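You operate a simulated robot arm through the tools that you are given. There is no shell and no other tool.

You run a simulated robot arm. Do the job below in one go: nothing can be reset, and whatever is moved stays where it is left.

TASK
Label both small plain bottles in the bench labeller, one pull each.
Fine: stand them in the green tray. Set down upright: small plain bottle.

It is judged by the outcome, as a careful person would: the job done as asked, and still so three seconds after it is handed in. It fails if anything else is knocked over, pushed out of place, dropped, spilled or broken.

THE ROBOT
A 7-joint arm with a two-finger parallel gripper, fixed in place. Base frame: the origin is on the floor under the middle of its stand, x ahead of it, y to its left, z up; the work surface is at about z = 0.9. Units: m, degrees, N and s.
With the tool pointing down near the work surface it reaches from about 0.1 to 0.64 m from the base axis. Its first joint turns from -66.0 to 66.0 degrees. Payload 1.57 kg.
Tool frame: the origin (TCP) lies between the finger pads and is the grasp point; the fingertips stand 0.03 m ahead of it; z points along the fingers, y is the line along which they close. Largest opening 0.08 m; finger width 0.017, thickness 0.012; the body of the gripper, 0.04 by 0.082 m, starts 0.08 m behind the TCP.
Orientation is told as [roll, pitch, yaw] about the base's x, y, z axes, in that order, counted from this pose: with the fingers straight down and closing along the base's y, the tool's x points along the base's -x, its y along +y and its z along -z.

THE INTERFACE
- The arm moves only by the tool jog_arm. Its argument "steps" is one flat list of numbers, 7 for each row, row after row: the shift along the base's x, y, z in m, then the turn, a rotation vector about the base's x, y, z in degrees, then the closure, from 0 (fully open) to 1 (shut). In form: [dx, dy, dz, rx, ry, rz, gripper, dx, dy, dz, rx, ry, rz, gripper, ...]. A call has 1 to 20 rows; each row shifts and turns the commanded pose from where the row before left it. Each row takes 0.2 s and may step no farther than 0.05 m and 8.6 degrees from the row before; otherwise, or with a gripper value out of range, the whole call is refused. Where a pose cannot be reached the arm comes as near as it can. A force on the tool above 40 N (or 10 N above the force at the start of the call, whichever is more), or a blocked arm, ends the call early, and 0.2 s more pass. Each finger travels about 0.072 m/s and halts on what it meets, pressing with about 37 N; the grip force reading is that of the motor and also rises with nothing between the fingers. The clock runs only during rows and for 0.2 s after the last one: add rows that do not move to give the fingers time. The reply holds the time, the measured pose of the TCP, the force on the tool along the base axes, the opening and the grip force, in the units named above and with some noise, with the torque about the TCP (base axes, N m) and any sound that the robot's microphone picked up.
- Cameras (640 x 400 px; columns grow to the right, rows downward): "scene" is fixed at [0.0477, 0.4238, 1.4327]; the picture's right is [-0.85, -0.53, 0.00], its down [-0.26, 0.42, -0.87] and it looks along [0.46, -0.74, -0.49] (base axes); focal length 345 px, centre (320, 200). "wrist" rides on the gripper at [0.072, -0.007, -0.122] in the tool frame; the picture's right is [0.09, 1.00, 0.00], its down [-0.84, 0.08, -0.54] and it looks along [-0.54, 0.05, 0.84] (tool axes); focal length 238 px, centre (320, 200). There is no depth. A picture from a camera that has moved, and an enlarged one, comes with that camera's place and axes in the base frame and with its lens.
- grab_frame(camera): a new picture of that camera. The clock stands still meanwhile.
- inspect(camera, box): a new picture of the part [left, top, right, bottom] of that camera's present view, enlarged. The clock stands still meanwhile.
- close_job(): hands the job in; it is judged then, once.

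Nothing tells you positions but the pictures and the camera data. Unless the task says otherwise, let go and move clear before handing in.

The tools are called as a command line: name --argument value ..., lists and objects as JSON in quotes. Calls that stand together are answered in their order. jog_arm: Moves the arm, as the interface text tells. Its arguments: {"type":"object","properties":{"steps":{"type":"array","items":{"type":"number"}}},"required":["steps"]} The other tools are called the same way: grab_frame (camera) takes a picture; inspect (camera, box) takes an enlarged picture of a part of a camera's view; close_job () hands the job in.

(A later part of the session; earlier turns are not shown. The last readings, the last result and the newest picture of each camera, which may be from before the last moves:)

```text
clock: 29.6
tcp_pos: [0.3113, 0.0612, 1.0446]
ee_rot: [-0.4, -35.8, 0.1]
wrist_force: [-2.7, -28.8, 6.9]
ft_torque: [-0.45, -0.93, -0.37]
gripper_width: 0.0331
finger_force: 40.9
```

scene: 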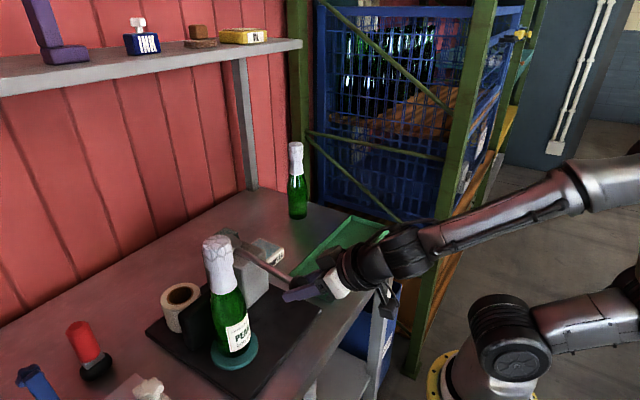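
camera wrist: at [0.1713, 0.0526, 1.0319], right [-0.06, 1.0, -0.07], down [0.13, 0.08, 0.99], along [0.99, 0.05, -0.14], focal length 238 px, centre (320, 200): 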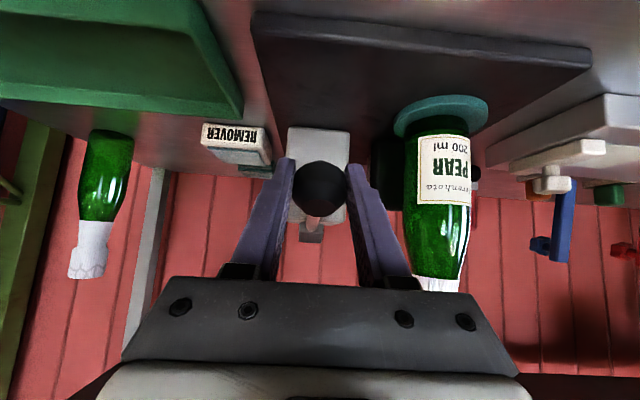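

The lever follows well. I'll take out the small sideways strain and continue up to the rest position.

jog_arm --steps '[0.0013, -0.001, 0.0116, 0, 3, 0, 1, 0.002, -0.0005, 0.0115, 0, 3, 0, 1, 0.002, 0, 0.0084, 0, 2.5, 0, 1]'

inspect --camera "scene" --box '[180, 180, 380, 340]'

```text
clock: 30.4
tcp_pos: [0.315, 0.0608, 1.0754]
ee_rot: [0.0, -27.2, 0.1]
wrist_force: [-4.0, -4.4, -6.2]
ft_torque: [-0.08, 1.32, 0.01]
gripper_width: 0.0332
finger_force: 42.0
```

```text
2.50 times, centred on (280, 260) of scene
camera zoom: at [0.0476, 0.4237, 1.4328], right [-0.85, -0.53, 0.0], down [-0.26, 0.42, -0.87], along [0.46, -0.74, -0.49], focal length 862 px, centre (420, 50)
```

zoom: 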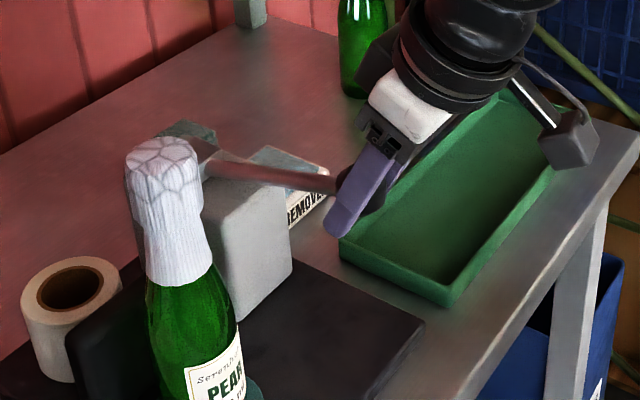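

It's almost at its original height. I'll raise it the last centimetre.

jog_arm --steps '[0.0015, 0, 0.005, 0, 1.2, 0, 1, 0.0015, 0, 0.0045, 0, 1.2, 0, 1, 0, 0, 0, 0, 0, 0, 1]'

inspect --camera "scene" --box '[180, 180, 380, 340]'

```text
clock: 31.2
tcp_pos: [0.3179, 0.0594, 1.0858]
ee_rot: [0.1, -25.2, 0.0]
wrist_force: [-11.3, 3.4, -6.3]
ft_torque: [0.06, 0.61, 0.06]
gripper_width: 0.0331
finger_force: 41.3
```

```text
2.50 times, centred on (280, 260) of scene
camera zoom: at [0.0474, 0.4239, 1.4327], right [-0.85, -0.53, 0.0], down [-0.26, 0.42, -0.87], along [0.46, -0.74, -0.49], focal length 862 px, centre (420, 50)
```

zoom: 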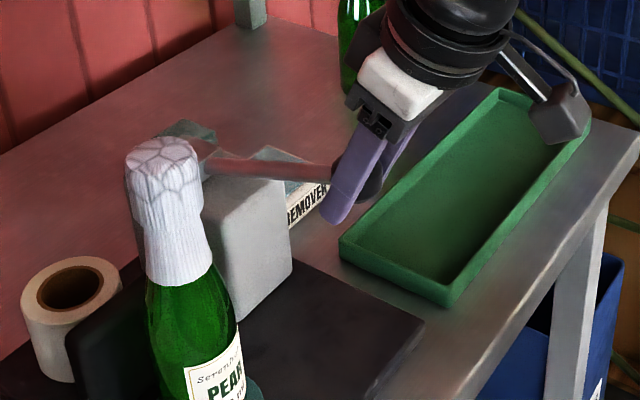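

The lever is back where it started. I'll open the fingers and make sure it stays up.

jog_arm --steps '[0, 0, 0, 0, 0, 0, 0.45, 0, 0, 0, 0, 0, 0, 0.2, 0, 0, 0, 0, 0, 0, 0, 0, 0, 0, 0, 0, 0, 0]'

inspect --camera "scene" --box '[180, 180, 380, 340]'

grab_frame --camera "wrist"

```text
clock: 32.2
tcp_pos: [0.3195, 0.0597, 1.0856]
ee_rot: [0.0, -25.1, 0.0]
wrist_force: [1.0, -0.2, 0.5]
ft_torque: [-0.02, 0.0, -0.03]
gripper_width: 0.0801
finger_force: 0.0
```

```text
2.50 times, centred on (280, 260) of scene
camera zoom: at [0.0477, 0.4238, 1.4327], right [-0.85, -0.53, 0.0], down [-0.26, 0.42, -0.87], along [0.46, -0.74, -0.49], focal length 862 px, centre (420, 50)
```

zoom: 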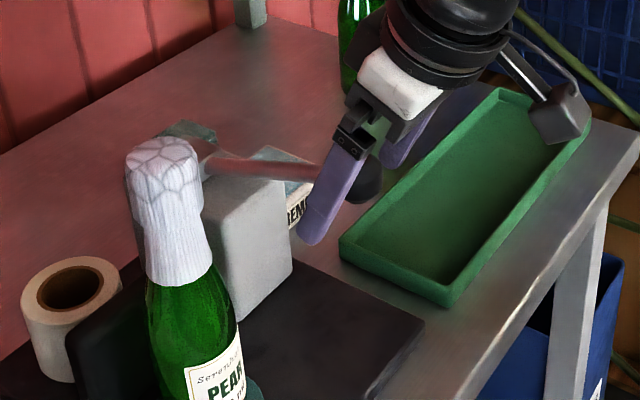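

```text
taken
camera wrist: at [0.2018, 0.0522, 1.1653], right [-0.08, 1.0, -0.04], down [0.53, 0.08, 0.85], along [0.85, 0.05, -0.53], focal length 238 px, centre (320, 200)
```

wrist: 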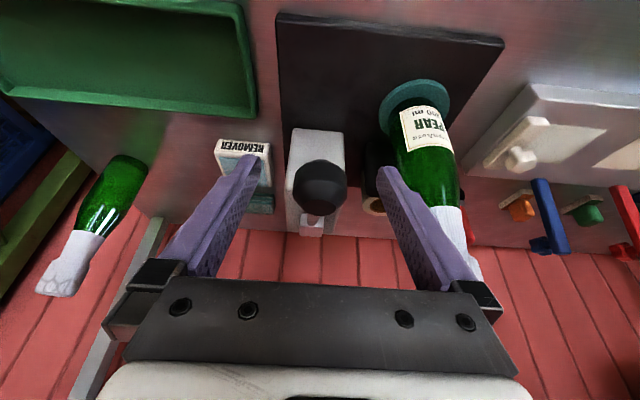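

The lever stays up and bottle A is labelled. I'll back off the knob, move sideways and come in around bottle A's neck.

jog_arm --steps '[-0.025, 0, 0, 0, 0, 0, 0, -0.025, 0, 0, 0, 0, 0, 0, -0.025, 0, 0, 0, 0, 0, 0, 0, 0.027, 0, 0, 0, 0, 0, 0, 0.027, 0, 0, 0, 0, 0, 0, 0.027, 0, 0, 0, 0, 0, 0, 0.0275, 0, 0, 0, 0, 0, 0.02, 0, 0, 0, 0, 0, 0, 0.02, 0, 0, 0, 0, 0, 0, 0, 0, 0, 0, 0, 0, 0]'

grab_frame --camera "wrist"

grab_frame --camera "scene"

```text
clock: 34.4
tcp_pos: [0.286, 0.1677, 1.0862]
ee_rot: [-0.1, -25.0, -0.1]
wrist_force: [-0.1, -0.4, -0.5]
ft_torque: [-0.01, 0.02, -0.01]
gripper_width: 0.0799
finger_force: 0.0
```

```text
taken
camera wrist: at [0.1673, 0.1596, 1.1658], right [-0.08, 1.0, -0.04], down [0.53, 0.08, 0.85], along [0.85, 0.05, -0.53], focal length 238 px, centre (320, 200)
```

wrist: 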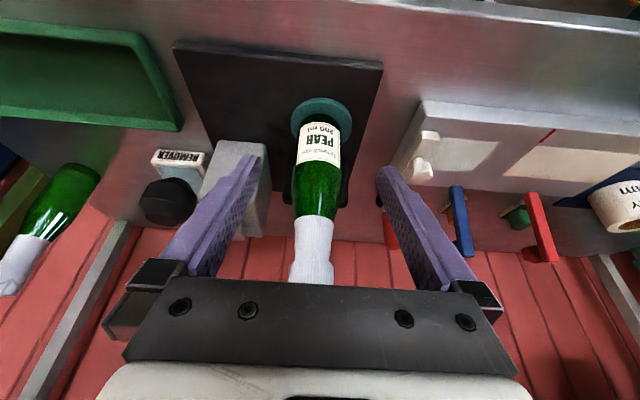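

```text
taken
```

scene: 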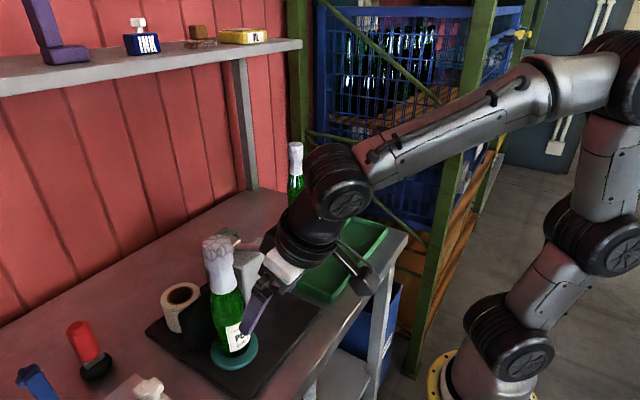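

The neck is centred between the fingers. I'll slide forward around it and close.

jog_arm --steps '[0.03, 0, 0.0005, 0, 0, 0, 0, 0.03, 0, 0.0005, 0, 0, 0, 0, 0.029, 0, 0, 0, 0, 0, 0, 0, 0, 0, 0, 0, 0, 0, 0, 0, 0, 0, 0, 0, 0.4, 0, 0, 0, 0, 0, 0, 0.7, 0, 0, 0, 0, 0, 0, 1, 0, 0, 0, 0, 0, 0, 1, 0, 0, 0, 0, 0, 0, 1]'

inspect --camera "scene" --box '[160, 220, 320, 380]'

```text
clock: 36.4
tcp_pos: [0.372, 0.1714, 1.0853]
ee_rot: [0.0, -25.2, 0.0]
wrist_force: [1.6, -0.3, 0.6]
ft_torque: [-0.01, -0.32, -0.06]
gripper_width: 0.0398
finger_force: 37.0
```

```text
2.50 times, centred on (240, 300) of scene
camera zoom: at [0.0477, 0.4238, 1.4327], right [-0.85, -0.53, 0.0], down [-0.26, 0.42, -0.87], along [0.46, -0.74, -0.49], focal length 862 px, centre (520, -50)
```

zoom: 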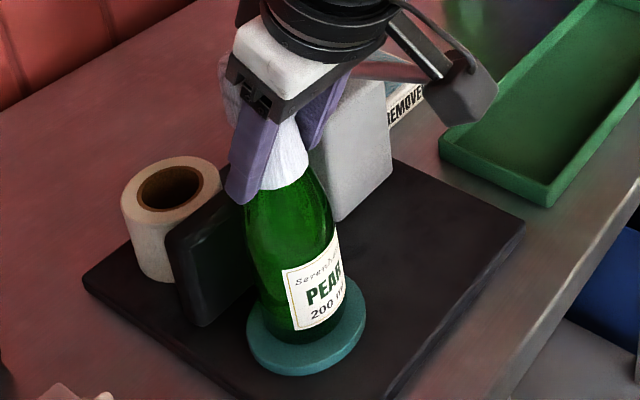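

Bottle A is gripped again. I'll lift it straight up to carrying height, well clear of the lever.

jog_arm --steps '[0, 0, 0.01, 0, 0, 0, 1, 0, 0, 0.02, 0, 0, 0, 1, 0, 0, 0.03, 0, 0, 0, 1, 0, 0, 0.03, 0, 0, 0, 1, 0, 0, 0.03, 0, 0, 0, 1, 0, 0, 0.03, 0, 0, 0, 1, 0, 0, 0.03, 0, 0, 0, 1, 0, 0, 0.02, 0, 0, 0, 1, 0, 0, 0.014, 0, 0, 0, 1, 0, 0, 0, 0, 0, 0, 1]'

grab_frame --camera "scene"

```text
clock: 38.6
tcp_pos: [0.374, 0.1684, 1.2977]
ee_rot: [0.1, -25.1, -0.1]
wrist_force: [-0.1, 0.3, -4.6]
ft_torque: [-0.02, 0.06, 0.02]
gripper_width: 0.0402
finger_force: 36.6
```

```text
taken
```

scene: 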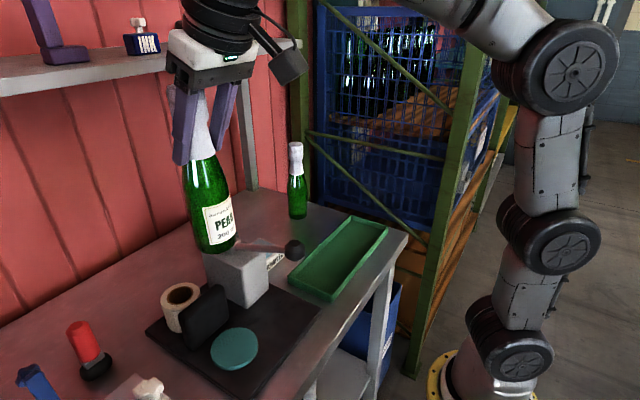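

The labelled bottle is lifted and upright. I'll carry it over to the far half of the tray, around (0.348, -0.235).

jog_arm --steps '[0, -0.015, 0.002, 0, 0, 0, 1, 0, -0.025, 0.001, 0, 0, 0, 1, 0, -0.03, 0, 0, 0, 0, 1, 0, -0.03, 0, 0, 0, 0, 1, 0, -0.03, 0, 0, 0, 0, 1, 0, -0.03, 0, 0, 0, 0, 1, -0.003, -0.03, 0, 0, 0, 0, 1, -0.004, -0.03, 0, 0, 0, 0, 1, -0.004, -0.03, 0, 0, 0, 0, 1, -0.004, -0.03, 0, 0, 0, 0, 1, -0.004, -0.03, 0, 0, 0, 0, 1, -0.004, -0.03, 0, 0, 0, 0, 1, -0.004, -0.03, 0, 0, 0, 0, 1, 0, -0.02, 0, 0, 0, 0, 1, 0, -0.014, 0, 0, 0, 0, 1, 0, 0, 0, 0, 0, 0, 1]'

grab_frame --camera "scene"

```text
clock: 42.0
tcp_pos: [0.3471, -0.2384, 1.3017]
ee_rot: [0.1, -25.1, 0.0]
wrist_force: [0.3, 0.5, -4.4]
ft_torque: [0.01, 0.06, -0.03]
gripper_width: 0.0399
finger_force: 36.9
```

```text
taken
```

scene: 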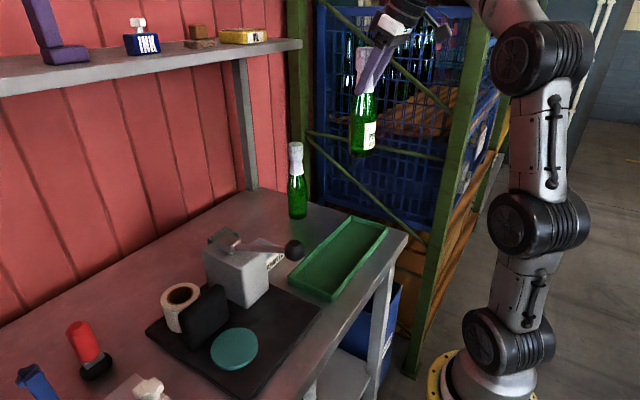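

The bottle is above the tray's far half. I'll lower it to just above the tray rim and check.

jog_arm --steps '[0, 0, -0.02, 0, 0, 0, 1, 0, 0, -0.03, 0, 0, 0, 1, 0, 0, -0.03, 0, 0, 0, 1, 0, 0, -0.03, 0, 0, 0, 1, 0, 0, -0.03, 0, 0, 0, 1, 0, 0, -0.03, 0, 0, 0, 1, 0, 0, -0.02, 0, 0, 0, 1, 0, 0, -0.01, 0, 0, 0, 1, 0, 0, 0, 0, 0, 0, 1]'

inspect --camera "scene" --box '[270, 130, 430, 310]'

grab_frame --camera "wrist"

```text
clock: 44.0
tcp_pos: [0.3488, -0.2376, 1.1035]
ee_rot: [0.0, -25.1, 0.0]
wrist_force: [0.0, 0.1, -4.8]
ft_torque: [-0.01, 0.05, -0.02]
gripper_width: 0.0398
finger_force: 37.0
```

```text
2.22 times, centred on (350, 220) of scene
camera zoom: at [0.0477, 0.4238, 1.4327], right [-0.85, -0.53, 0.0], down [-0.26, 0.42, -0.87], along [0.46, -0.74, -0.49], focal length 766 px, centre (253, 156)
```

zoom: 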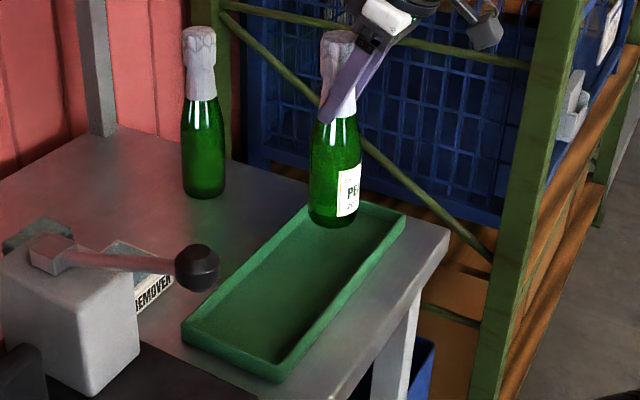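

```text
taken
camera wrist: at [0.231, -0.2449, 1.1824], right [-0.08, 1.0, -0.04], down [0.53, 0.08, 0.85], along [0.85, 0.05, -0.53], focal length 238 px, centre (320, 200)
```

wrist: 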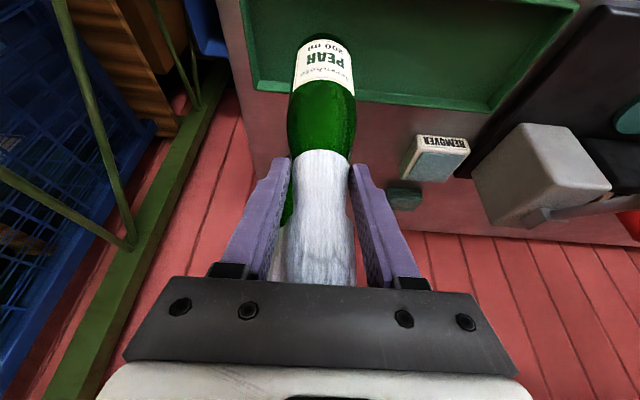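

The bottle is over the tray. I'll shift it 15 mm away from the far wall and lower it gently.

jog_arm --steps '[0, 0.008, 0, 0, 0, 0, 1, 0, 0.007, 0, 0, 0, 0, 1, 0, 0, -0.015, 0, 0, 0, 1, 0, 0, -0.01, 0, 0, 0, 1, 0, 0, -0.004, 0, 0, 0, 1, 0, 0, 0, 0, 0, 0, 1]'

inspect --camera "scene" --box '[270, 130, 430, 310]'

```text
clock: 45.4
tcp_pos: [0.3456, -0.2222, 1.0739]
ee_rot: [0.0, -25.1, -0.1]
wrist_force: [-0.4, -0.2, -4.6]
ft_torque: [0.01, 0.04, -0.03]
gripper_width: 0.0397
finger_force: 36.5
```

```text
2.22 times, centred on (350, 220) of scene
camera zoom: at [0.0477, 0.4238, 1.4327], right [-0.85, -0.53, 0.0], down [-0.26, 0.42, -0.87], along [0.46, -0.74, -0.49], focal length 766 px, centre (253, 156)
```

zoom: 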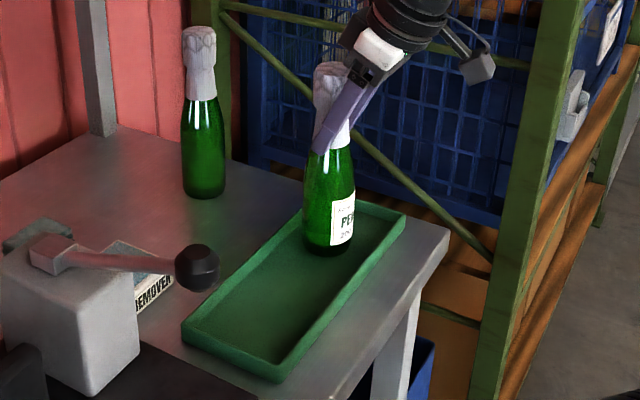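

It's inside the tray, just above the floor. I'll ease down in 2 mm steps until it makes contact.

jog_arm --steps '[0, 0, -0.002, 0, 0, 0, 1, 0, 0, -0.002, 0, 0, 0, 1, 0, 0, 0, 0, 0, 0, 1]'

```text
clock: 46.2
tcp_pos: [0.3466, -0.2216, 1.0696]
ee_rot: [-0.1, -25.1, -0.1]
wrist_force: [-0.4, -0.5, -4.3]
ft_torque: [-0.01, 0.06, -0.01]
gripper_width: 0.0398
finger_force: 36.8
```

jog_arm --steps '[0, 0, -0.0015, 0, 0, 0, 1, 0, 0, -0.0015, 0, 0, 0, 1, 0, 0, 0, 0, 0, 0, 1]'

```text
clock: 47.0
tcp_pos: [0.348, -0.2218, 1.0686]
ee_rot: [-0.1, -25.1, 0.0]
wrist_force: [-1.3, 0.7, 4.4]
ft_torque: [0.25, 0.35, 0.05]
gripper_width: 0.0397
finger_force: 37.1
```

It's in contact with the tray floor, with light pressure. I'll release gradually and check.

jog_arm --steps '[0, 0, 0.0004, 0, 0, 0, 1, 0, 0, 0, 0, 0, 0, 0.46, 0, 0, 0, 0, 0, 0, 0.4, 0, 0, 0, 0, 0, 0, 0.2, 0, 0, 0, 0, 0, 0, 0, 0, 0, 0, 0, 0, 0, 0]'

inspect --camera "scene" --box '[270, 130, 430, 310]'

```text
clock: 48.4
tcp_pos: [0.3465, -0.2217, 1.066]
ee_rot: [0.0, -25.1, 0.0]
wrist_force: [0.6, 0.0, -0.2]
ft_torque: [-0.01, 0.0, 0.02]
gripper_width: 0.0801
finger_force: 0.1
```

```text
2.22 times, centred on (350, 220) of scene
camera zoom: at [0.0477, 0.4238, 1.4327], right [-0.85, -0.53, 0.0], down [-0.26, 0.42, -0.87], along [0.46, -0.74, -0.49], focal length 766 px, centre (253, 156)
```

zoom: 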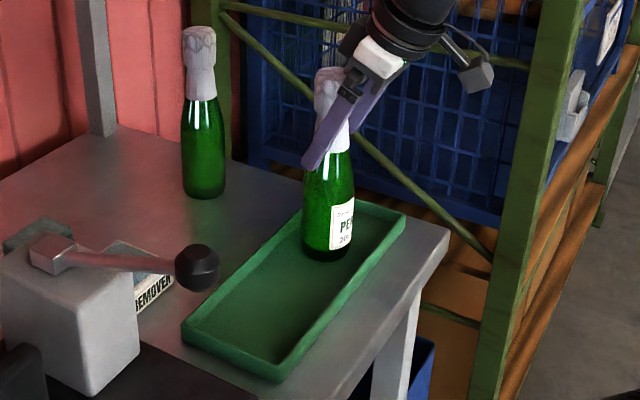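

Bottle A stands upright in the tray with its label on. I'll back out, rise, and move over towards bottle B, passing above bottle A.

jog_arm --steps '[-0.02, 0, 0, 0, 0, 0, 0, -0.025, 0, 0, 0, 0, 0, 0, -0.03, 0, 0, 0, 0, 0, 0, -0.025, 0, 0, 0, 0, 0, 0, 0, 0, 0.04, 0, 0, 0, 0, 0, 0, 0.045, 0, 0, 0, 0, 0, 0, 0.045, 0, 0, 0, 0, 0, 0, 0.045, 0, 0, 0, 0, 0.0347, -0.008, 0, 0, 0, 0, 0, 0.0347, -0.008, 0, 0, 0, 0, 0, 0.0347, -0.008, 0, 0, 0, 0, 0, 0.0347, -0.008, 0, 0, 0, 0, 0, 0.0347, -0.008, 0, 0, 0, 0, 0, 0, 0, 0, 0, 0, 0, 0]'

grab_frame --camera "wrist"

grab_frame --camera "scene"

```text
clock: 51.4
tcp_pos: [0.4205, -0.2593, 1.2397]
ee_rot: [0.0, -25.1, -0.1]
wrist_force: [-0.8, -0.4, -0.6]
ft_torque: [-0.02, -0.03, 0.03]
gripper_width: 0.0802
finger_force: 0.1
```

```text
taken
camera wrist: at [0.3027, -0.2677, 1.3201], right [-0.08, 1.0, -0.04], down [0.53, 0.08, 0.85], along [0.85, 0.05, -0.53], focal length 238 px, centre (320, 200)
```

wrist: 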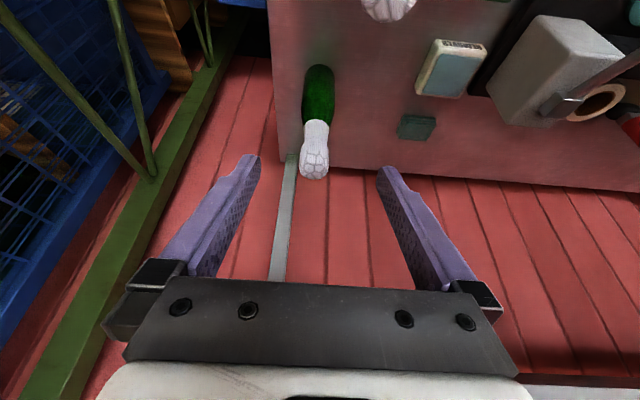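

```text
taken
```

scene: 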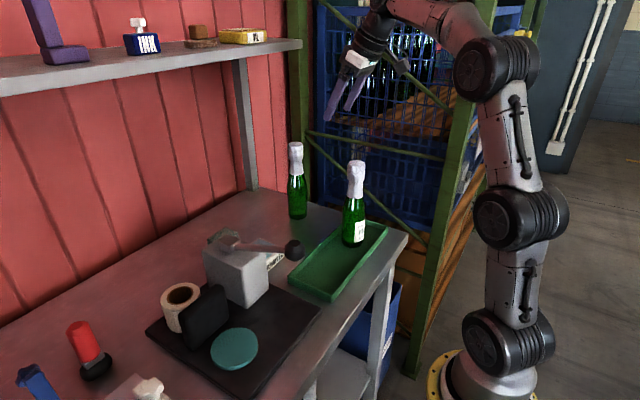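

inspect --camera "wrist" --box '[270, 50, 370, 190]'

inspect --camera "scene" --box '[260, 130, 400, 260]'

```text
2.86 times, centred on (320, 120) of wrist
camera zoom: at [0.3027, -0.2677, 1.3201], right [-0.08, 1.0, -0.04], down [0.53, 0.08, 0.85], along [0.85, 0.05, -0.53], focal length 681 px, centre (320, 429)
```

zoom: 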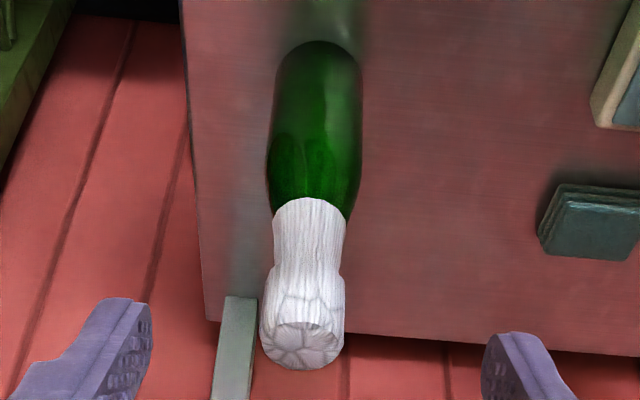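

```text
3.08 times, centred on (330, 195) of scene
camera zoom: at [0.0477, 0.4238, 1.4327], right [-0.85, -0.53, 0.0], down [-0.26, 0.42, -0.87], along [0.46, -0.74, -0.49], focal length 1061 px, centre (289, 215)
```

zoom: 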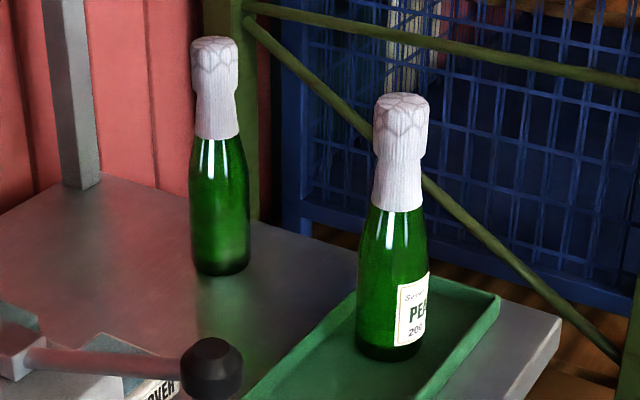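

Bottle B sits at about (0.548, -0.263). I'll move to a point up and back along the tool axis from its neck, then check.

jog_arm --steps '[0.0253, 0, -0.023, 0, 0, 0, 0, 0.0253, 0, -0.023, 0, 0, 0, 0, 0.0253, -0.001, -0.023, 0, 0, 0, 0, 0, 0, 0, 0, 0, 0, 0]'

grab_frame --camera "wrist"

inspect --camera "scene" --box '[240, 90, 400, 250]'

```text
clock: 52.4
tcp_pos: [0.4987, -0.2612, 1.1717]
ee_rot: [0.0, -25.1, 0.0]
wrist_force: [1.8, -0.3, 0.1]
ft_torque: [-0.02, 0.0, -0.01]
gripper_width: 0.08
finger_force: 0.0
```

```text
taken
camera wrist: at [0.3804, -0.2681, 1.2508], right [-0.08, 1.0, -0.04], down [0.53, 0.08, 0.85], along [0.85, 0.05, -0.53], focal length 238 px, centre (320, 200)
```

wrist: 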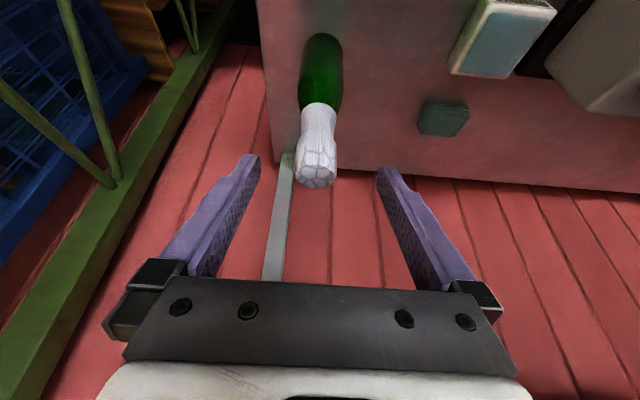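

```text
2.50 times, centred on (320, 170) of scene
camera zoom: at [0.0477, 0.4238, 1.4327], right [-0.85, -0.53, 0.0], down [-0.26, 0.42, -0.87], along [0.46, -0.74, -0.49], focal length 862 px, centre (320, 275)
```

zoom: 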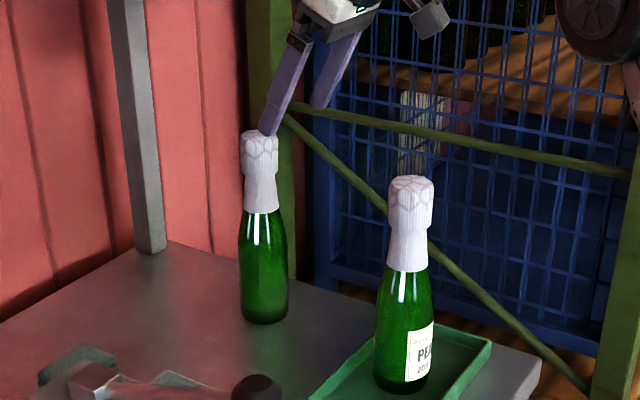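

Bottle B's cap is centred ahead of the fingers. I'll descend along the tool axis to straddle the neck.

jog_arm --steps '[0.0099, 0, -0.0218, 0, 0, 0, 0, 0.0099, 0, -0.0218, 0, 0, 0, 0, 0.0099, 0, -0.0218, 0, 0, 0, 0, 0.0099, 0, -0.0218, 0, 0, 0, 0, 0.0099, 0, -0.0218, 0, 0, 0, 0, 0, 0, 0, 0, 0, 0, 0]'

grab_frame --camera "wrist"

inspect --camera "scene" --box '[240, 90, 400, 250]'

```text
clock: 53.8
tcp_pos: [0.5469, -0.2635, 1.0642]
ee_rot: [0.0, -25.1, 0.0]
wrist_force: [1.5, -0.5, 0.7]
ft_torque: [-0.01, -0.01, 0.01]
gripper_width: 0.0801
finger_force: 0.1
```

```text
taken
camera wrist: at [0.4288, -0.2703, 1.1426], right [-0.08, 1.0, -0.04], down [0.53, 0.08, 0.85], along [0.85, 0.05, -0.53], focal length 238 px, centre (320, 200)
```

wrist: 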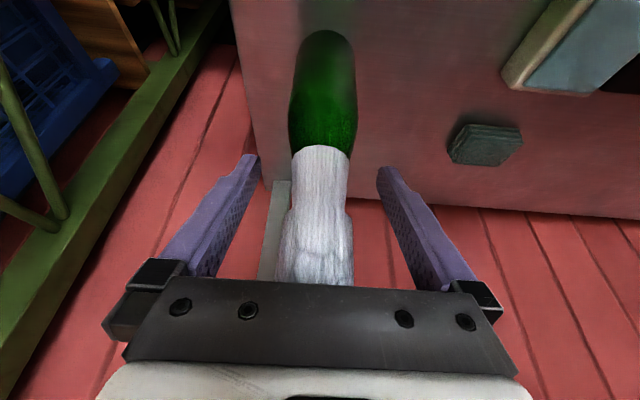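

```text
2.50 times, centred on (320, 170) of scene
camera zoom: at [0.0477, 0.4238, 1.4327], right [-0.85, -0.53, 0.0], down [-0.26, 0.42, -0.87], along [0.46, -0.74, -0.49], focal length 862 px, centre (320, 275)
```

zoom: 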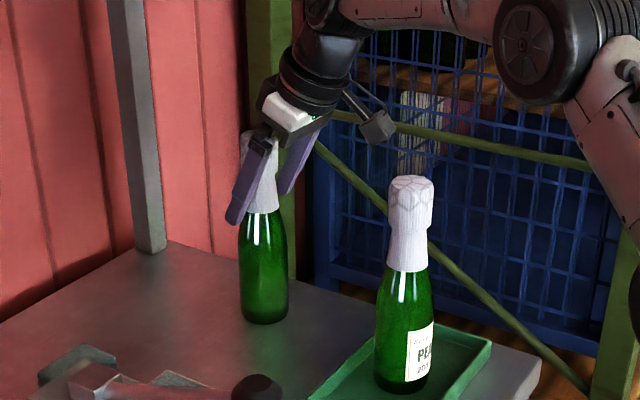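

The geometry matches the first grasp. I'll close and lift 6 cm.

jog_arm --steps '[0, 0, 0, 0, 0, 0, 0.4, 0, 0, 0, 0, 0, 0, 0.6, 0, 0, 0, 0, 0, 0, 1, 0, 0, 0, 0, 0, 0, 1, 0, 0, 0, 0, 0, 0, 1]'

jog_arm --steps '[0, 0, 0.01, 0, 0, 0, 1, 0, 0, 0.02, 0, 0, 0, 1, 0, 0, 0.02, 0, 0, 0, 1, 0, 0, 0.01, 0, 0, 0, 1, 0, 0, 0, 0, 0, 0, 1]'

inspect --camera "scene" --box '[240, 90, 400, 250]'

```text
clock: 55.0
tcp_pos: [0.5463, -0.2621, 1.0631]
ee_rot: [0.1, -25.2, 0.0]
wrist_force: [1.0, 0.5, -0.2]
ft_torque: [0.04, -0.08, 0.01]
gripper_width: 0.0395
finger_force: 36.9
```

```text
clock: 56.2
tcp_pos: [0.5461, -0.2628, 1.1252]
ee_rot: [-0.1, -25.1, -0.1]
wrist_force: [0.6, 0.4, -4.8]
ft_torque: [-0.01, 0.02, 0.0]
gripper_width: 0.0393
finger_force: 37.1
```

```text
2.50 times, centred on (320, 170) of scene
camera zoom: at [0.0478, 0.4238, 1.4327], right [-0.85, -0.53, 0.0], down [-0.26, 0.42, -0.87], along [0.46, -0.74, -0.49], focal length 862 px, centre (320, 275)
```

zoom: 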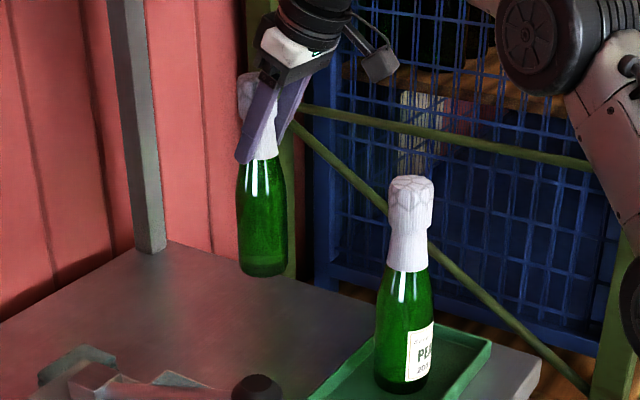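

Bottle B is held upright. To avoid bottle A, I'll first move it sideways to y = -0.10, then pull back and rise to carrying height.

jog_arm --steps '[0, 0.013, 0.005, 0, 0, 0, 1, 0, 0.025, 0.005, 0, 0, 0, 1, 0, 0.025, 0, 0, 0, 0, 1, 0, 0.025, 0, 0, 0, 0, 1, 0, 0.025, 0, 0, 0, 0, 1, 0, 0.025, 0, 0, 0, 0, 1, 0, 0.015, 0, 0, 0, 0, 1, 0, 0.01, 0, 0, 0, 0, 1, -0.0213, 0, 0.021, 0, 0, 0, 1, -0.0213, 0, 0.021, 0, 0, 0, 1, -0.0213, 0, 0.021, 0, 0, 0, 1, -0.0213, 0, 0.021, 0, 0, 0, 1, -0.0213, 0, 0.021, 0, 0, 0, 1, -0.0213, 0, 0.021, 0, 0, 0, 1, -0.0213, 0, 0.021, 0, 0, 0, 1, -0.0213, 0, 0.019, 0, 0, 0, 1, 0, 0, 0, 0, 0, 0, 1]'

grab_frame --camera "scene"

```text
clock: 59.8
tcp_pos: [0.3745, -0.0994, 1.3017]
ee_rot: [0.0, -25.0, 0.0]
wrist_force: [0.1, 0.5, -4.0]
ft_torque: [0.02, 0.05, 0.01]
gripper_width: 0.0392
finger_force: 37.0
```

```text
taken
```

scene: 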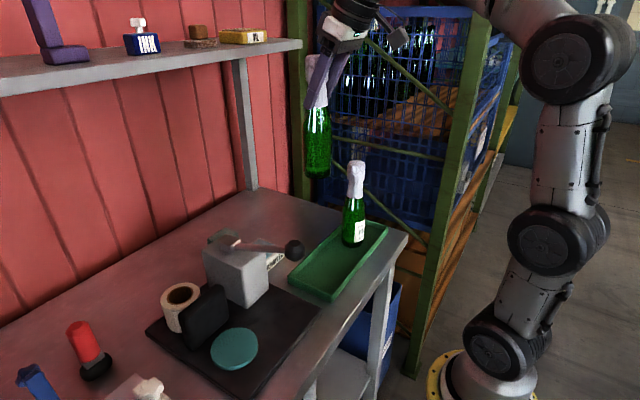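

All is well. I'll carry bottle B over the lever to the plate, then lower it partway.

jog_arm --steps '[0, 0.015, 0, 0, 0, 0, 1, 0, 0.03, 0, 0, 0, 0, 1, 0, 0.03, 0, 0, 0, 0, 1, 0, 0.03, 0, 0, 0, 0, 1, 0, 0.03, 0, 0, 0, 0, 1, 0, 0.03, 0, 0, 0, 0, 1, 0, 0.03, 0, 0, 0, 0, 1, 0, 0.03, 0, 0, 0, 0, 1, 0, 0.025, 0, 0, 0, 0, 1, 0, 0.018, 0, 0, 0, 0, 1, 0, 0, 0, 0, 0, 0, 1, 0, 0, -0.02, 0, 0, 0, 1, 0, 0, -0.03, 0, 0, 0, 1, 0, 0, -0.03, 0, 0, 0, 1, 0, 0, -0.03, 0, 0, 0, 1, 0, 0, -0.03, 0, 0, 0, 1, 0, 0, -0.03, 0, 0, 0, 1, 0, 0, -0.02, 0, 0, 0, 1, 0, 0, -0.01, 0, 0, 0, 1, 0, 0, 0, 0, 0, 0, 1]'

inspect --camera "scene" --box '[180, 260, 300, 380]'

grab_frame --camera "wrist"

```text
clock: 64.0
tcp_pos: [0.3748, 0.1696, 1.1012]
ee_rot: [-0.1, -25.1, 0.0]
wrist_force: [0.0, -0.4, -4.0]
ft_torque: [0.0, 0.07, 0.01]
gripper_width: 0.0392
finger_force: 36.7
```

```text
3.33 times, centred on (240, 320) of scene
camera zoom: at [0.0477, 0.4238, 1.4327], right [-0.85, -0.53, 0.0], down [-0.26, 0.42, -0.87], along [0.46, -0.74, -0.49], focal length 1150 px, centre (587, -200)
```

zoom: 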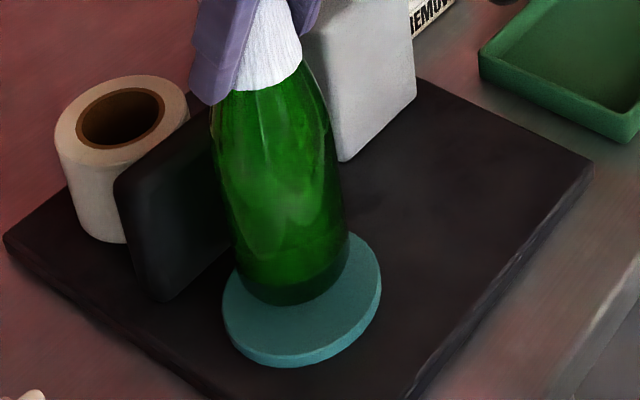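

```text
taken
camera wrist: at [0.2573, 0.1611, 1.1811], right [-0.08, 1.0, -0.04], down [0.53, 0.08, 0.85], along [0.85, 0.05, -0.53], focal length 238 px, centre (320, 200)
```

wrist: 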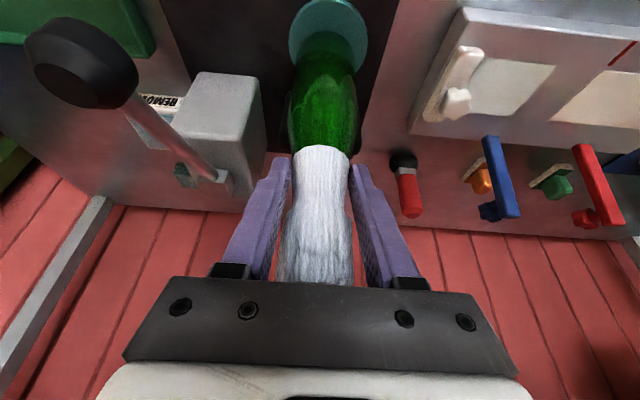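

The base needs to shift about 3 mm toward the plate centre. I'll correct that while lowering gently.

jog_arm --steps '[-0.003, -0.0015, -0.005, 0, 0, 0, 1, 0, 0, -0.004, 0, 0, 0, 1, 0, 0, -0.001, 0, 0, 0, 1, 0, 0, 0, 0, 0, 0, 1]'

inspect --camera "scene" --box '[180, 260, 300, 380]'

```text
clock: 65.0
tcp_pos: [0.372, 0.167, 1.0897]
ee_rot: [0.1, -25.1, 0.1]
wrist_force: [-0.8, -0.2, -4.4]
ft_torque: [0.0, 0.04, 0.0]
gripper_width: 0.039
finger_force: 37.4
```

```text
3.33 times, centred on (240, 320) of scene
camera zoom: at [0.0477, 0.4238, 1.4327], right [-0.85, -0.53, 0.0], down [-0.26, 0.42, -0.87], along [0.46, -0.74, -0.49], focal length 1150 px, centre (587, -200)
```

zoom: 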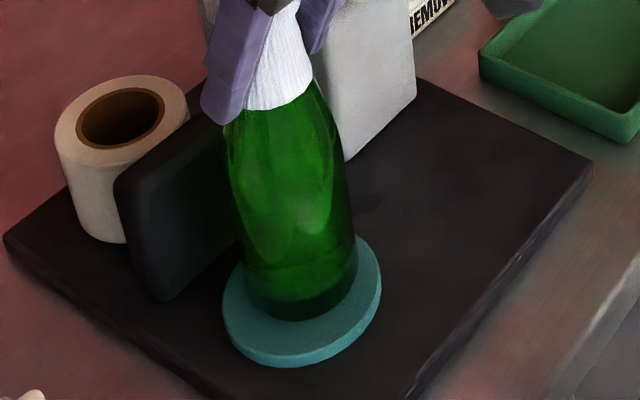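

It's centred the same way as bottle A was. I'll lower it the last few millimetres in small steps.

jog_arm --steps '[0, 0, -0.0015, 0, 0, 0, 1, 0, 0, -0.0015, 0, 0, 0, 1, 0, 0, 0, 0, 0, 0, 1]'

```text
clock: 65.8
tcp_pos: [0.3718, 0.1667, 1.0883]
ee_rot: [0.0, -25.2, 0.0]
wrist_force: [-0.2, -2.4, 1.9]
ft_torque: [-0.14, 0.24, 0.02]
gripper_width: 0.0392
finger_force: 37.2
```

Contact is made and the weight is now on the plate. I'll release gradually.

jog_arm --steps '[0, 0, 0, 0, 0, 0, 0.46, 0, 0, 0, 0, 0, 0, 0.4, 0, 0, 0, 0, 0, 0, 0.2, 0, 0, 0, 0, 0, 0, 0, 0, 0, 0, 0, 0, 0, 0]'

inspect --camera "scene" --box '[160, 220, 320, 380]'

```text
clock: 67.0
tcp_pos: [0.3721, 0.1668, 1.0881]
ee_rot: [-0.1, -25.1, 0.0]
wrist_force: [0.3, 0.1, 0.2]
ft_torque: [-0.01, 0.04, -0.02]
gripper_width: 0.0798
finger_force: 0.1
```

```text
2.50 times, centred on (240, 300) of scene
camera zoom: at [0.0477, 0.4238, 1.4327], right [-0.85, -0.53, 0.0], down [-0.26, 0.42, -0.87], along [0.46, -0.74, -0.49], focal length 862 px, centre (520, -50)
```

zoom: 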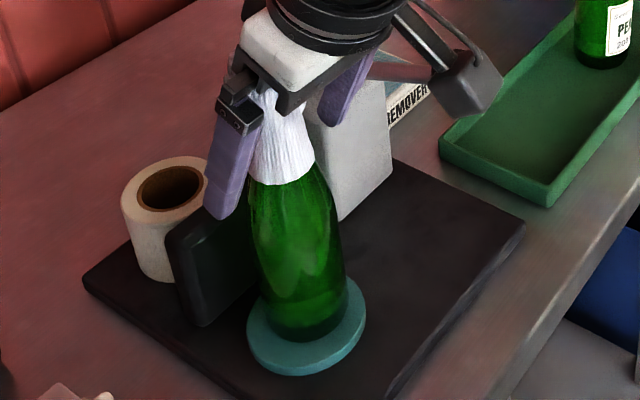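

Bottle B stands on the plate. I'll back away and go around to the lever knob, using the reverse of the earlier path.

jog_arm --steps '[-0.02, 0, 0, 0, 0, 0, 0, -0.03, 0, 0, 0, 0, 0, 0, -0.03, 0, 0, 0, 0, 0, 0, -0.03, 0, 0, 0, 0, 0, 0, -0.0185, 0, 0, 0, 0, 0, 0, 0, -0.0268, 0, 0, 0, 0, 0, 0, -0.0268, 0, 0, 0, 0, 0, 0, -0.0268, 0, 0, 0, 0, 0, 0, -0.0269, -0.001, 0, 0, 0, 0, 0, 0, 0, 0, 0, 0, 0]'

grab_frame --camera "wrist"

grab_frame --camera "scene"

```text
clock: 69.2
tcp_pos: [0.2464, 0.0571, 1.0845]
ee_rot: [0.1, -25.1, 0.0]
wrist_force: [-0.1, -0.1, 0.6]
ft_torque: [0.0, 0.0, 0.03]
gripper_width: 0.0801
finger_force: 0.0
```

```text
taken
camera wrist: at [0.1288, 0.0506, 1.165], right [-0.08, 1.0, -0.04], down [0.53, 0.08, 0.85], along [0.85, 0.05, -0.53], focal length 238 px, centre (320, 200)
```

wrist: 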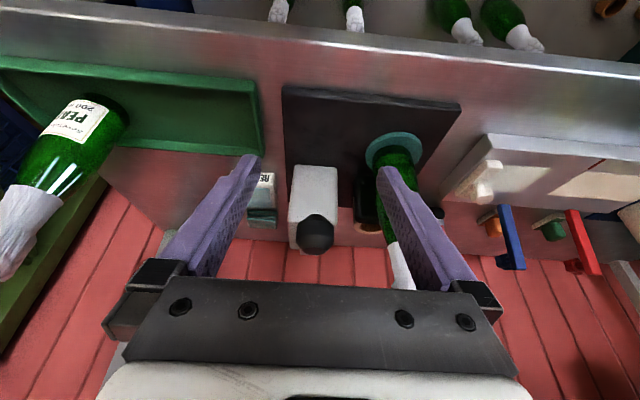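

```text
taken
```

scene: 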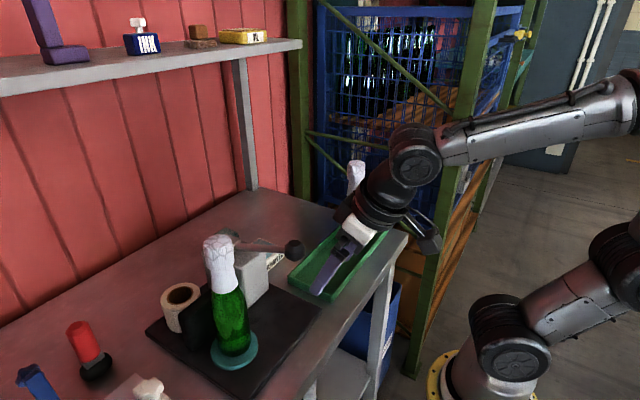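

The knob is ahead of the open fingers. I also notice some bottles low down under the bench edge, so I'll look at those quickly to be sure I have the right pair.

inspect --camera "wrist" --box '[220, 0, 640, 100]'

inspect --camera "wrist" --box '[270, 140, 450, 290]'

```text
1.52 times, centred on (430, 50) of wrist
camera zoom: at [0.1288, 0.0506, 1.165], right [-0.08, 1.0, -0.04], down [0.53, 0.08, 0.85], along [0.85, 0.05, -0.53], focal length 363 px, centre (152, 429)
```

zoom: 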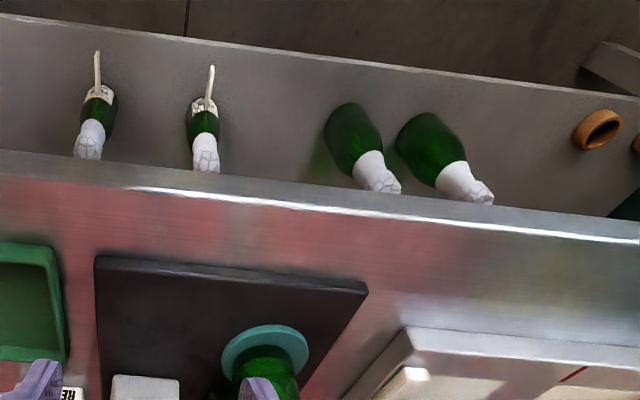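

```text
2.67 times, centred on (360, 215) of wrist
camera zoom: at [0.1288, 0.0506, 1.165], right [-0.08, 1.0, -0.04], down [0.53, 0.08, 0.85], along [0.85, 0.05, -0.53], focal length 636 px, centre (213, 160)
```

zoom: 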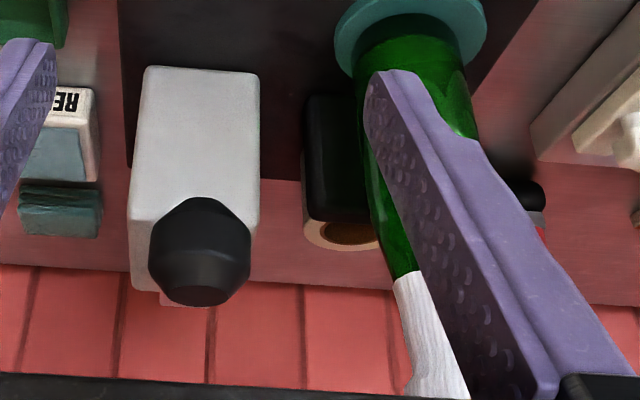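

The shelf under the bench holds two tagged bottles and two larger ones, so the two small plain ones on the bench were the right pair. I'll move forward to straddle the knob and close on it.

jog_arm --steps '[0.02, 0.001, 0, 0, 0, 0, 0, 0.022, 0, 0, 0, 0, 0, 0, 0.02, 0, 0.0005, 0, 0, 0, 0, 0.0115, 0, 0, 0, 0, 0, 0, 0, 0, 0, 0, 0, 0, 0]'

grab_frame --camera "wrist"

```text
clock: 70.4
tcp_pos: [0.3179, 0.0602, 1.0864]
ee_rot: [0.0, -25.1, -0.1]
wrist_force: [-0.1, -0.2, 0.8]
ft_torque: [0.01, -0.02, 0.03]
gripper_width: 0.0796
finger_force: 0.1
```

```text
taken
camera wrist: at [0.2003, 0.0528, 1.1659], right [-0.08, 1.0, -0.04], down [0.53, 0.08, 0.85], along [0.85, 0.05, -0.53], focal length 238 px, centre (320, 200)
```

wrist: 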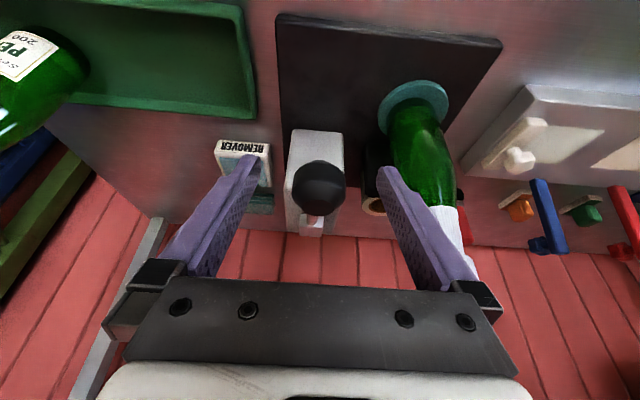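

The knob is in the same place relative to the fingers as before. I'll close on it and begin the second pull along the same arc.

jog_arm --steps '[0, 0, 0, 0, 0, 0, 0.5, 0, 0, 0, 0, 0, 0, 1, 0, 0, 0, 0, 0, 0, 1, 0, 0, 0, 0, 0, 0, 1]'

jog_arm --steps '[-0.0015, 0, -0.008, 0, -3, 0, 1, -0.002, 0, -0.0083, 0, -3, 0, 1, -0.002, 0, -0.0115, 0, -3.5, 0, 1, -0.0013, 0, -0.0116, 0, -3.5, 0, 1]'

```text
clock: 71.4
tcp_pos: [0.3185, 0.0604, 1.0862]
ee_rot: [0.0, -25.1, 0.0]
wrist_force: [1.7, -3.8, 0.2]
ft_torque: [-0.03, 0.0, -0.05]
gripper_width: 0.0331
finger_force: 40.4
```

```text
clock: 72.4
tcp_pos: [0.3092, 0.0601, 1.0462]
ee_rot: [0.0, -38.0, -0.2]
wrist_force: [-27.4, 0.1, 7.3]
ft_torque: [0.0, -0.59, 0.0]
gripper_width: 0.0331
finger_force: 41.0
```

It's tracking as before. I'll relieve the -x strain and finish the stroke to the depth where the first label was applied.

jog_arm --steps '[-0.0025, 0, -0.0117, 0, -3.5, 0, 1, 0, 0, -0.0118, 0, -3.5, 0, 1, 0.0015, 0, -0.016, 0, -4, 0, 1]'

inspect --camera "scene" --box '[180, 220, 340, 380]'

grab_frame --camera "wrist"

```text
clock: 73.2
tcp_pos: [0.3097, 0.0596, 1.0114]
ee_rot: [-0.1, -49.6, -0.1]
wrist_force: [11.0, -27.5, 10.3]
ft_torque: [-0.28, -1.32, -0.22]
gripper_width: 0.0331
finger_force: 41.1
```

```text
2.50 times, centred on (260, 300) of scene
camera zoom: at [0.0479, 0.423, 1.433], right [-0.85, -0.53, 0.0], down [-0.26, 0.42, -0.87], along [0.46, -0.74, -0.49], focal length 862 px, centre (470, -50)
```

zoom: 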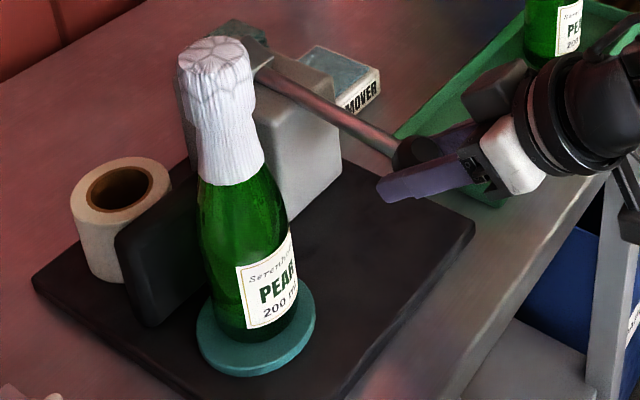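

```text
taken
camera wrist: at [0.1695, 0.0535, 1.0357], right [-0.05, 1.0, -0.07], down [0.13, 0.08, 0.99], along [0.99, 0.04, -0.13], focal length 238 px, centre (320, 200)
```

wrist: 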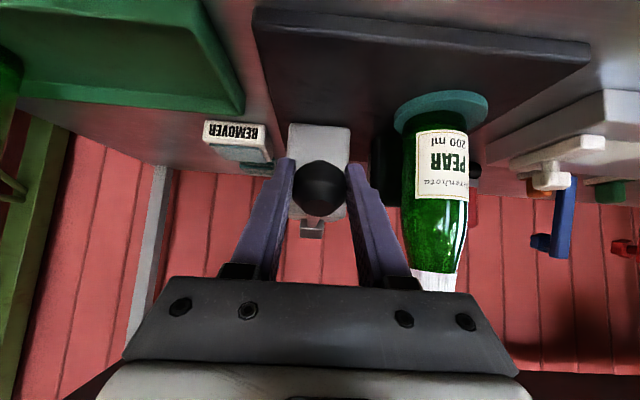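

The second label ("PEAR 200 ml") is on bottle B. I'll guide the lever back up the arc.

jog_arm --steps '[0.0005, -0.0012, 0.0145, 0, 4.5, 0, 1, 0, 0, 0.0118, 0, 4, 0, 1, 0.0006, 0, 0.0117, 0, 4, 0, 1]'

```text
clock: 74.0
tcp_pos: [0.3087, 0.0597, 1.0466]
ee_rot: [-0.1, -36.6, 0.2]
wrist_force: [1.0, -19.0, 6.9]
ft_torque: [-0.31, -1.02, -0.16]
gripper_width: 0.0331
finger_force: 41.4
```

jog_arm --steps '[0.0015, -0.001, 0.0116, 0, 3, 0, 1, 0.0025, 0, 0.0115, 0, 3, 0, 1, 0.0025, 0, 0.0084, 0, 2.5, 0, 1]'

```text
clock: 74.8
tcp_pos: [0.3135, 0.0597, 1.0763]
ee_rot: [-0.1, -27.4, 0.0]
wrist_force: [-21.7, 1.1, -0.7]
ft_torque: [0.01, 1.31, 0.01]
gripper_width: 0.0332
finger_force: 41.2
```

The lever is almost at rest. I'll raise it the last centimetre and check.

jog_arm --steps '[0.0008, 0, 0.005, 0, 1.2, 0, 1, 0.002, 0, 0.0047, 0, 1.1, 0, 1, 0, 0, 0, 0, 0, 0, 1]'

inspect --camera "scene" --box '[180, 180, 380, 340]'

```text
clock: 75.6
tcp_pos: [0.3198, 0.0606, 1.0866]
ee_rot: [-0.1, -25.5, 0.0]
wrist_force: [-17.3, 4.1, -9.3]
ft_torque: [0.11, 0.11, 0.09]
gripper_width: 0.033
finger_force: 41.1
```

```text
2.50 times, centred on (280, 260) of scene
camera zoom: at [0.0472, 0.424, 1.4327], right [-0.85, -0.53, 0.0], down [-0.26, 0.42, -0.87], along [0.46, -0.74, -0.49], focal length 862 px, centre (420, 50)
```

zoom: 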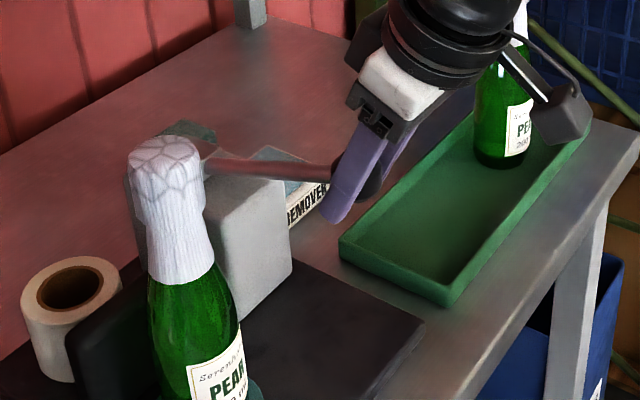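

The lever is back at its rest position. I'll ease the strain and open the fingers.

jog_arm --steps '[-0.001, 0, 0, 0, 0, 0, 1, 0, 0, 0, 0, 0, 0, 0.5, 0, 0, 0, 0, 0, 0, 0.2, 0, 0, 0, 0, 0, 0, 0, 0, 0, 0, 0, 0, 0, 0]'

grab_frame --camera "wrist"

```text
clock: 76.8
tcp_pos: [0.3188, 0.0598, 1.0872]
ee_rot: [0.0, -25.8, 0.0]
wrist_force: [-0.2, 0.2, 0.4]
ft_torque: [0.02, -0.01, 0.0]
gripper_width: 0.08
finger_force: 0.0
```

```text
taken
camera wrist: at [0.2007, 0.0522, 1.1659], right [-0.08, 1.0, -0.04], down [0.52, 0.08, 0.85], along [0.85, 0.05, -0.52], focal length 238 px, centre (320, 200)
```

wrist: 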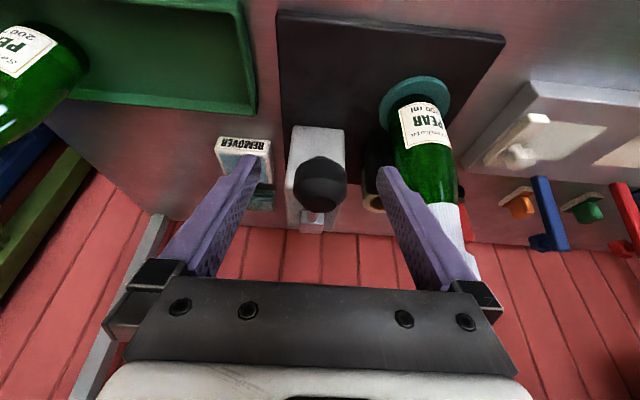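

The lever stays up. I'll back off, go round to bottle B and come in around its neck.

jog_arm --steps '[-0.025, 0, 0, 0, 0.6, 0, 0, -0.025, 0, 0, 0, 0, 0, 0, -0.025, 0, 0, 0, 0, 0, 0, 0, 0.027, 0, 0, 0, 0, 0, 0, 0.027, 0, 0, 0, 0, 0, 0, 0.027, 0, 0, 0, 0, 0, 0, 0.0265, 0, 0, 0, 0, 0, 0.02, 0, 0, 0, 0, 0, 0, 0.02, 0, 0, 0, 0, 0, 0, 0, 0, 0, 0, 0, 0, 0]'

grab_frame --camera "wrist"

```text
clock: 79.0
tcp_pos: [0.2849, 0.1661, 1.0869]
ee_rot: [0.0, -25.2, 0.0]
wrist_force: [-0.7, 0.3, 1.0]
ft_torque: [-0.02, 0.02, 0.0]
gripper_width: 0.08
finger_force: 0.1
```

```text
taken
camera wrist: at [0.1666, 0.1588, 1.1668], right [-0.08, 1.0, -0.04], down [0.53, 0.08, 0.85], along [0.85, 0.05, -0.53], focal length 238 px, centre (320, 200)
```

wrist: 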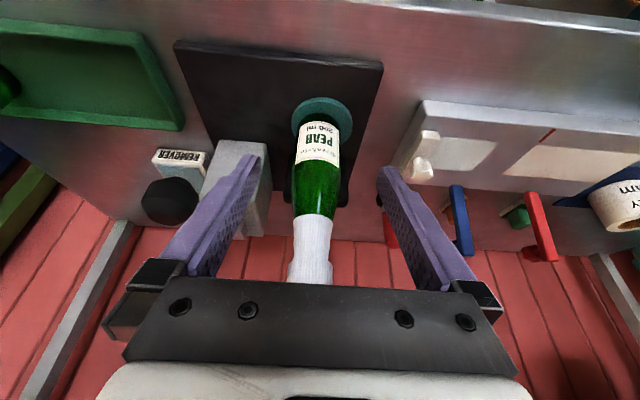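

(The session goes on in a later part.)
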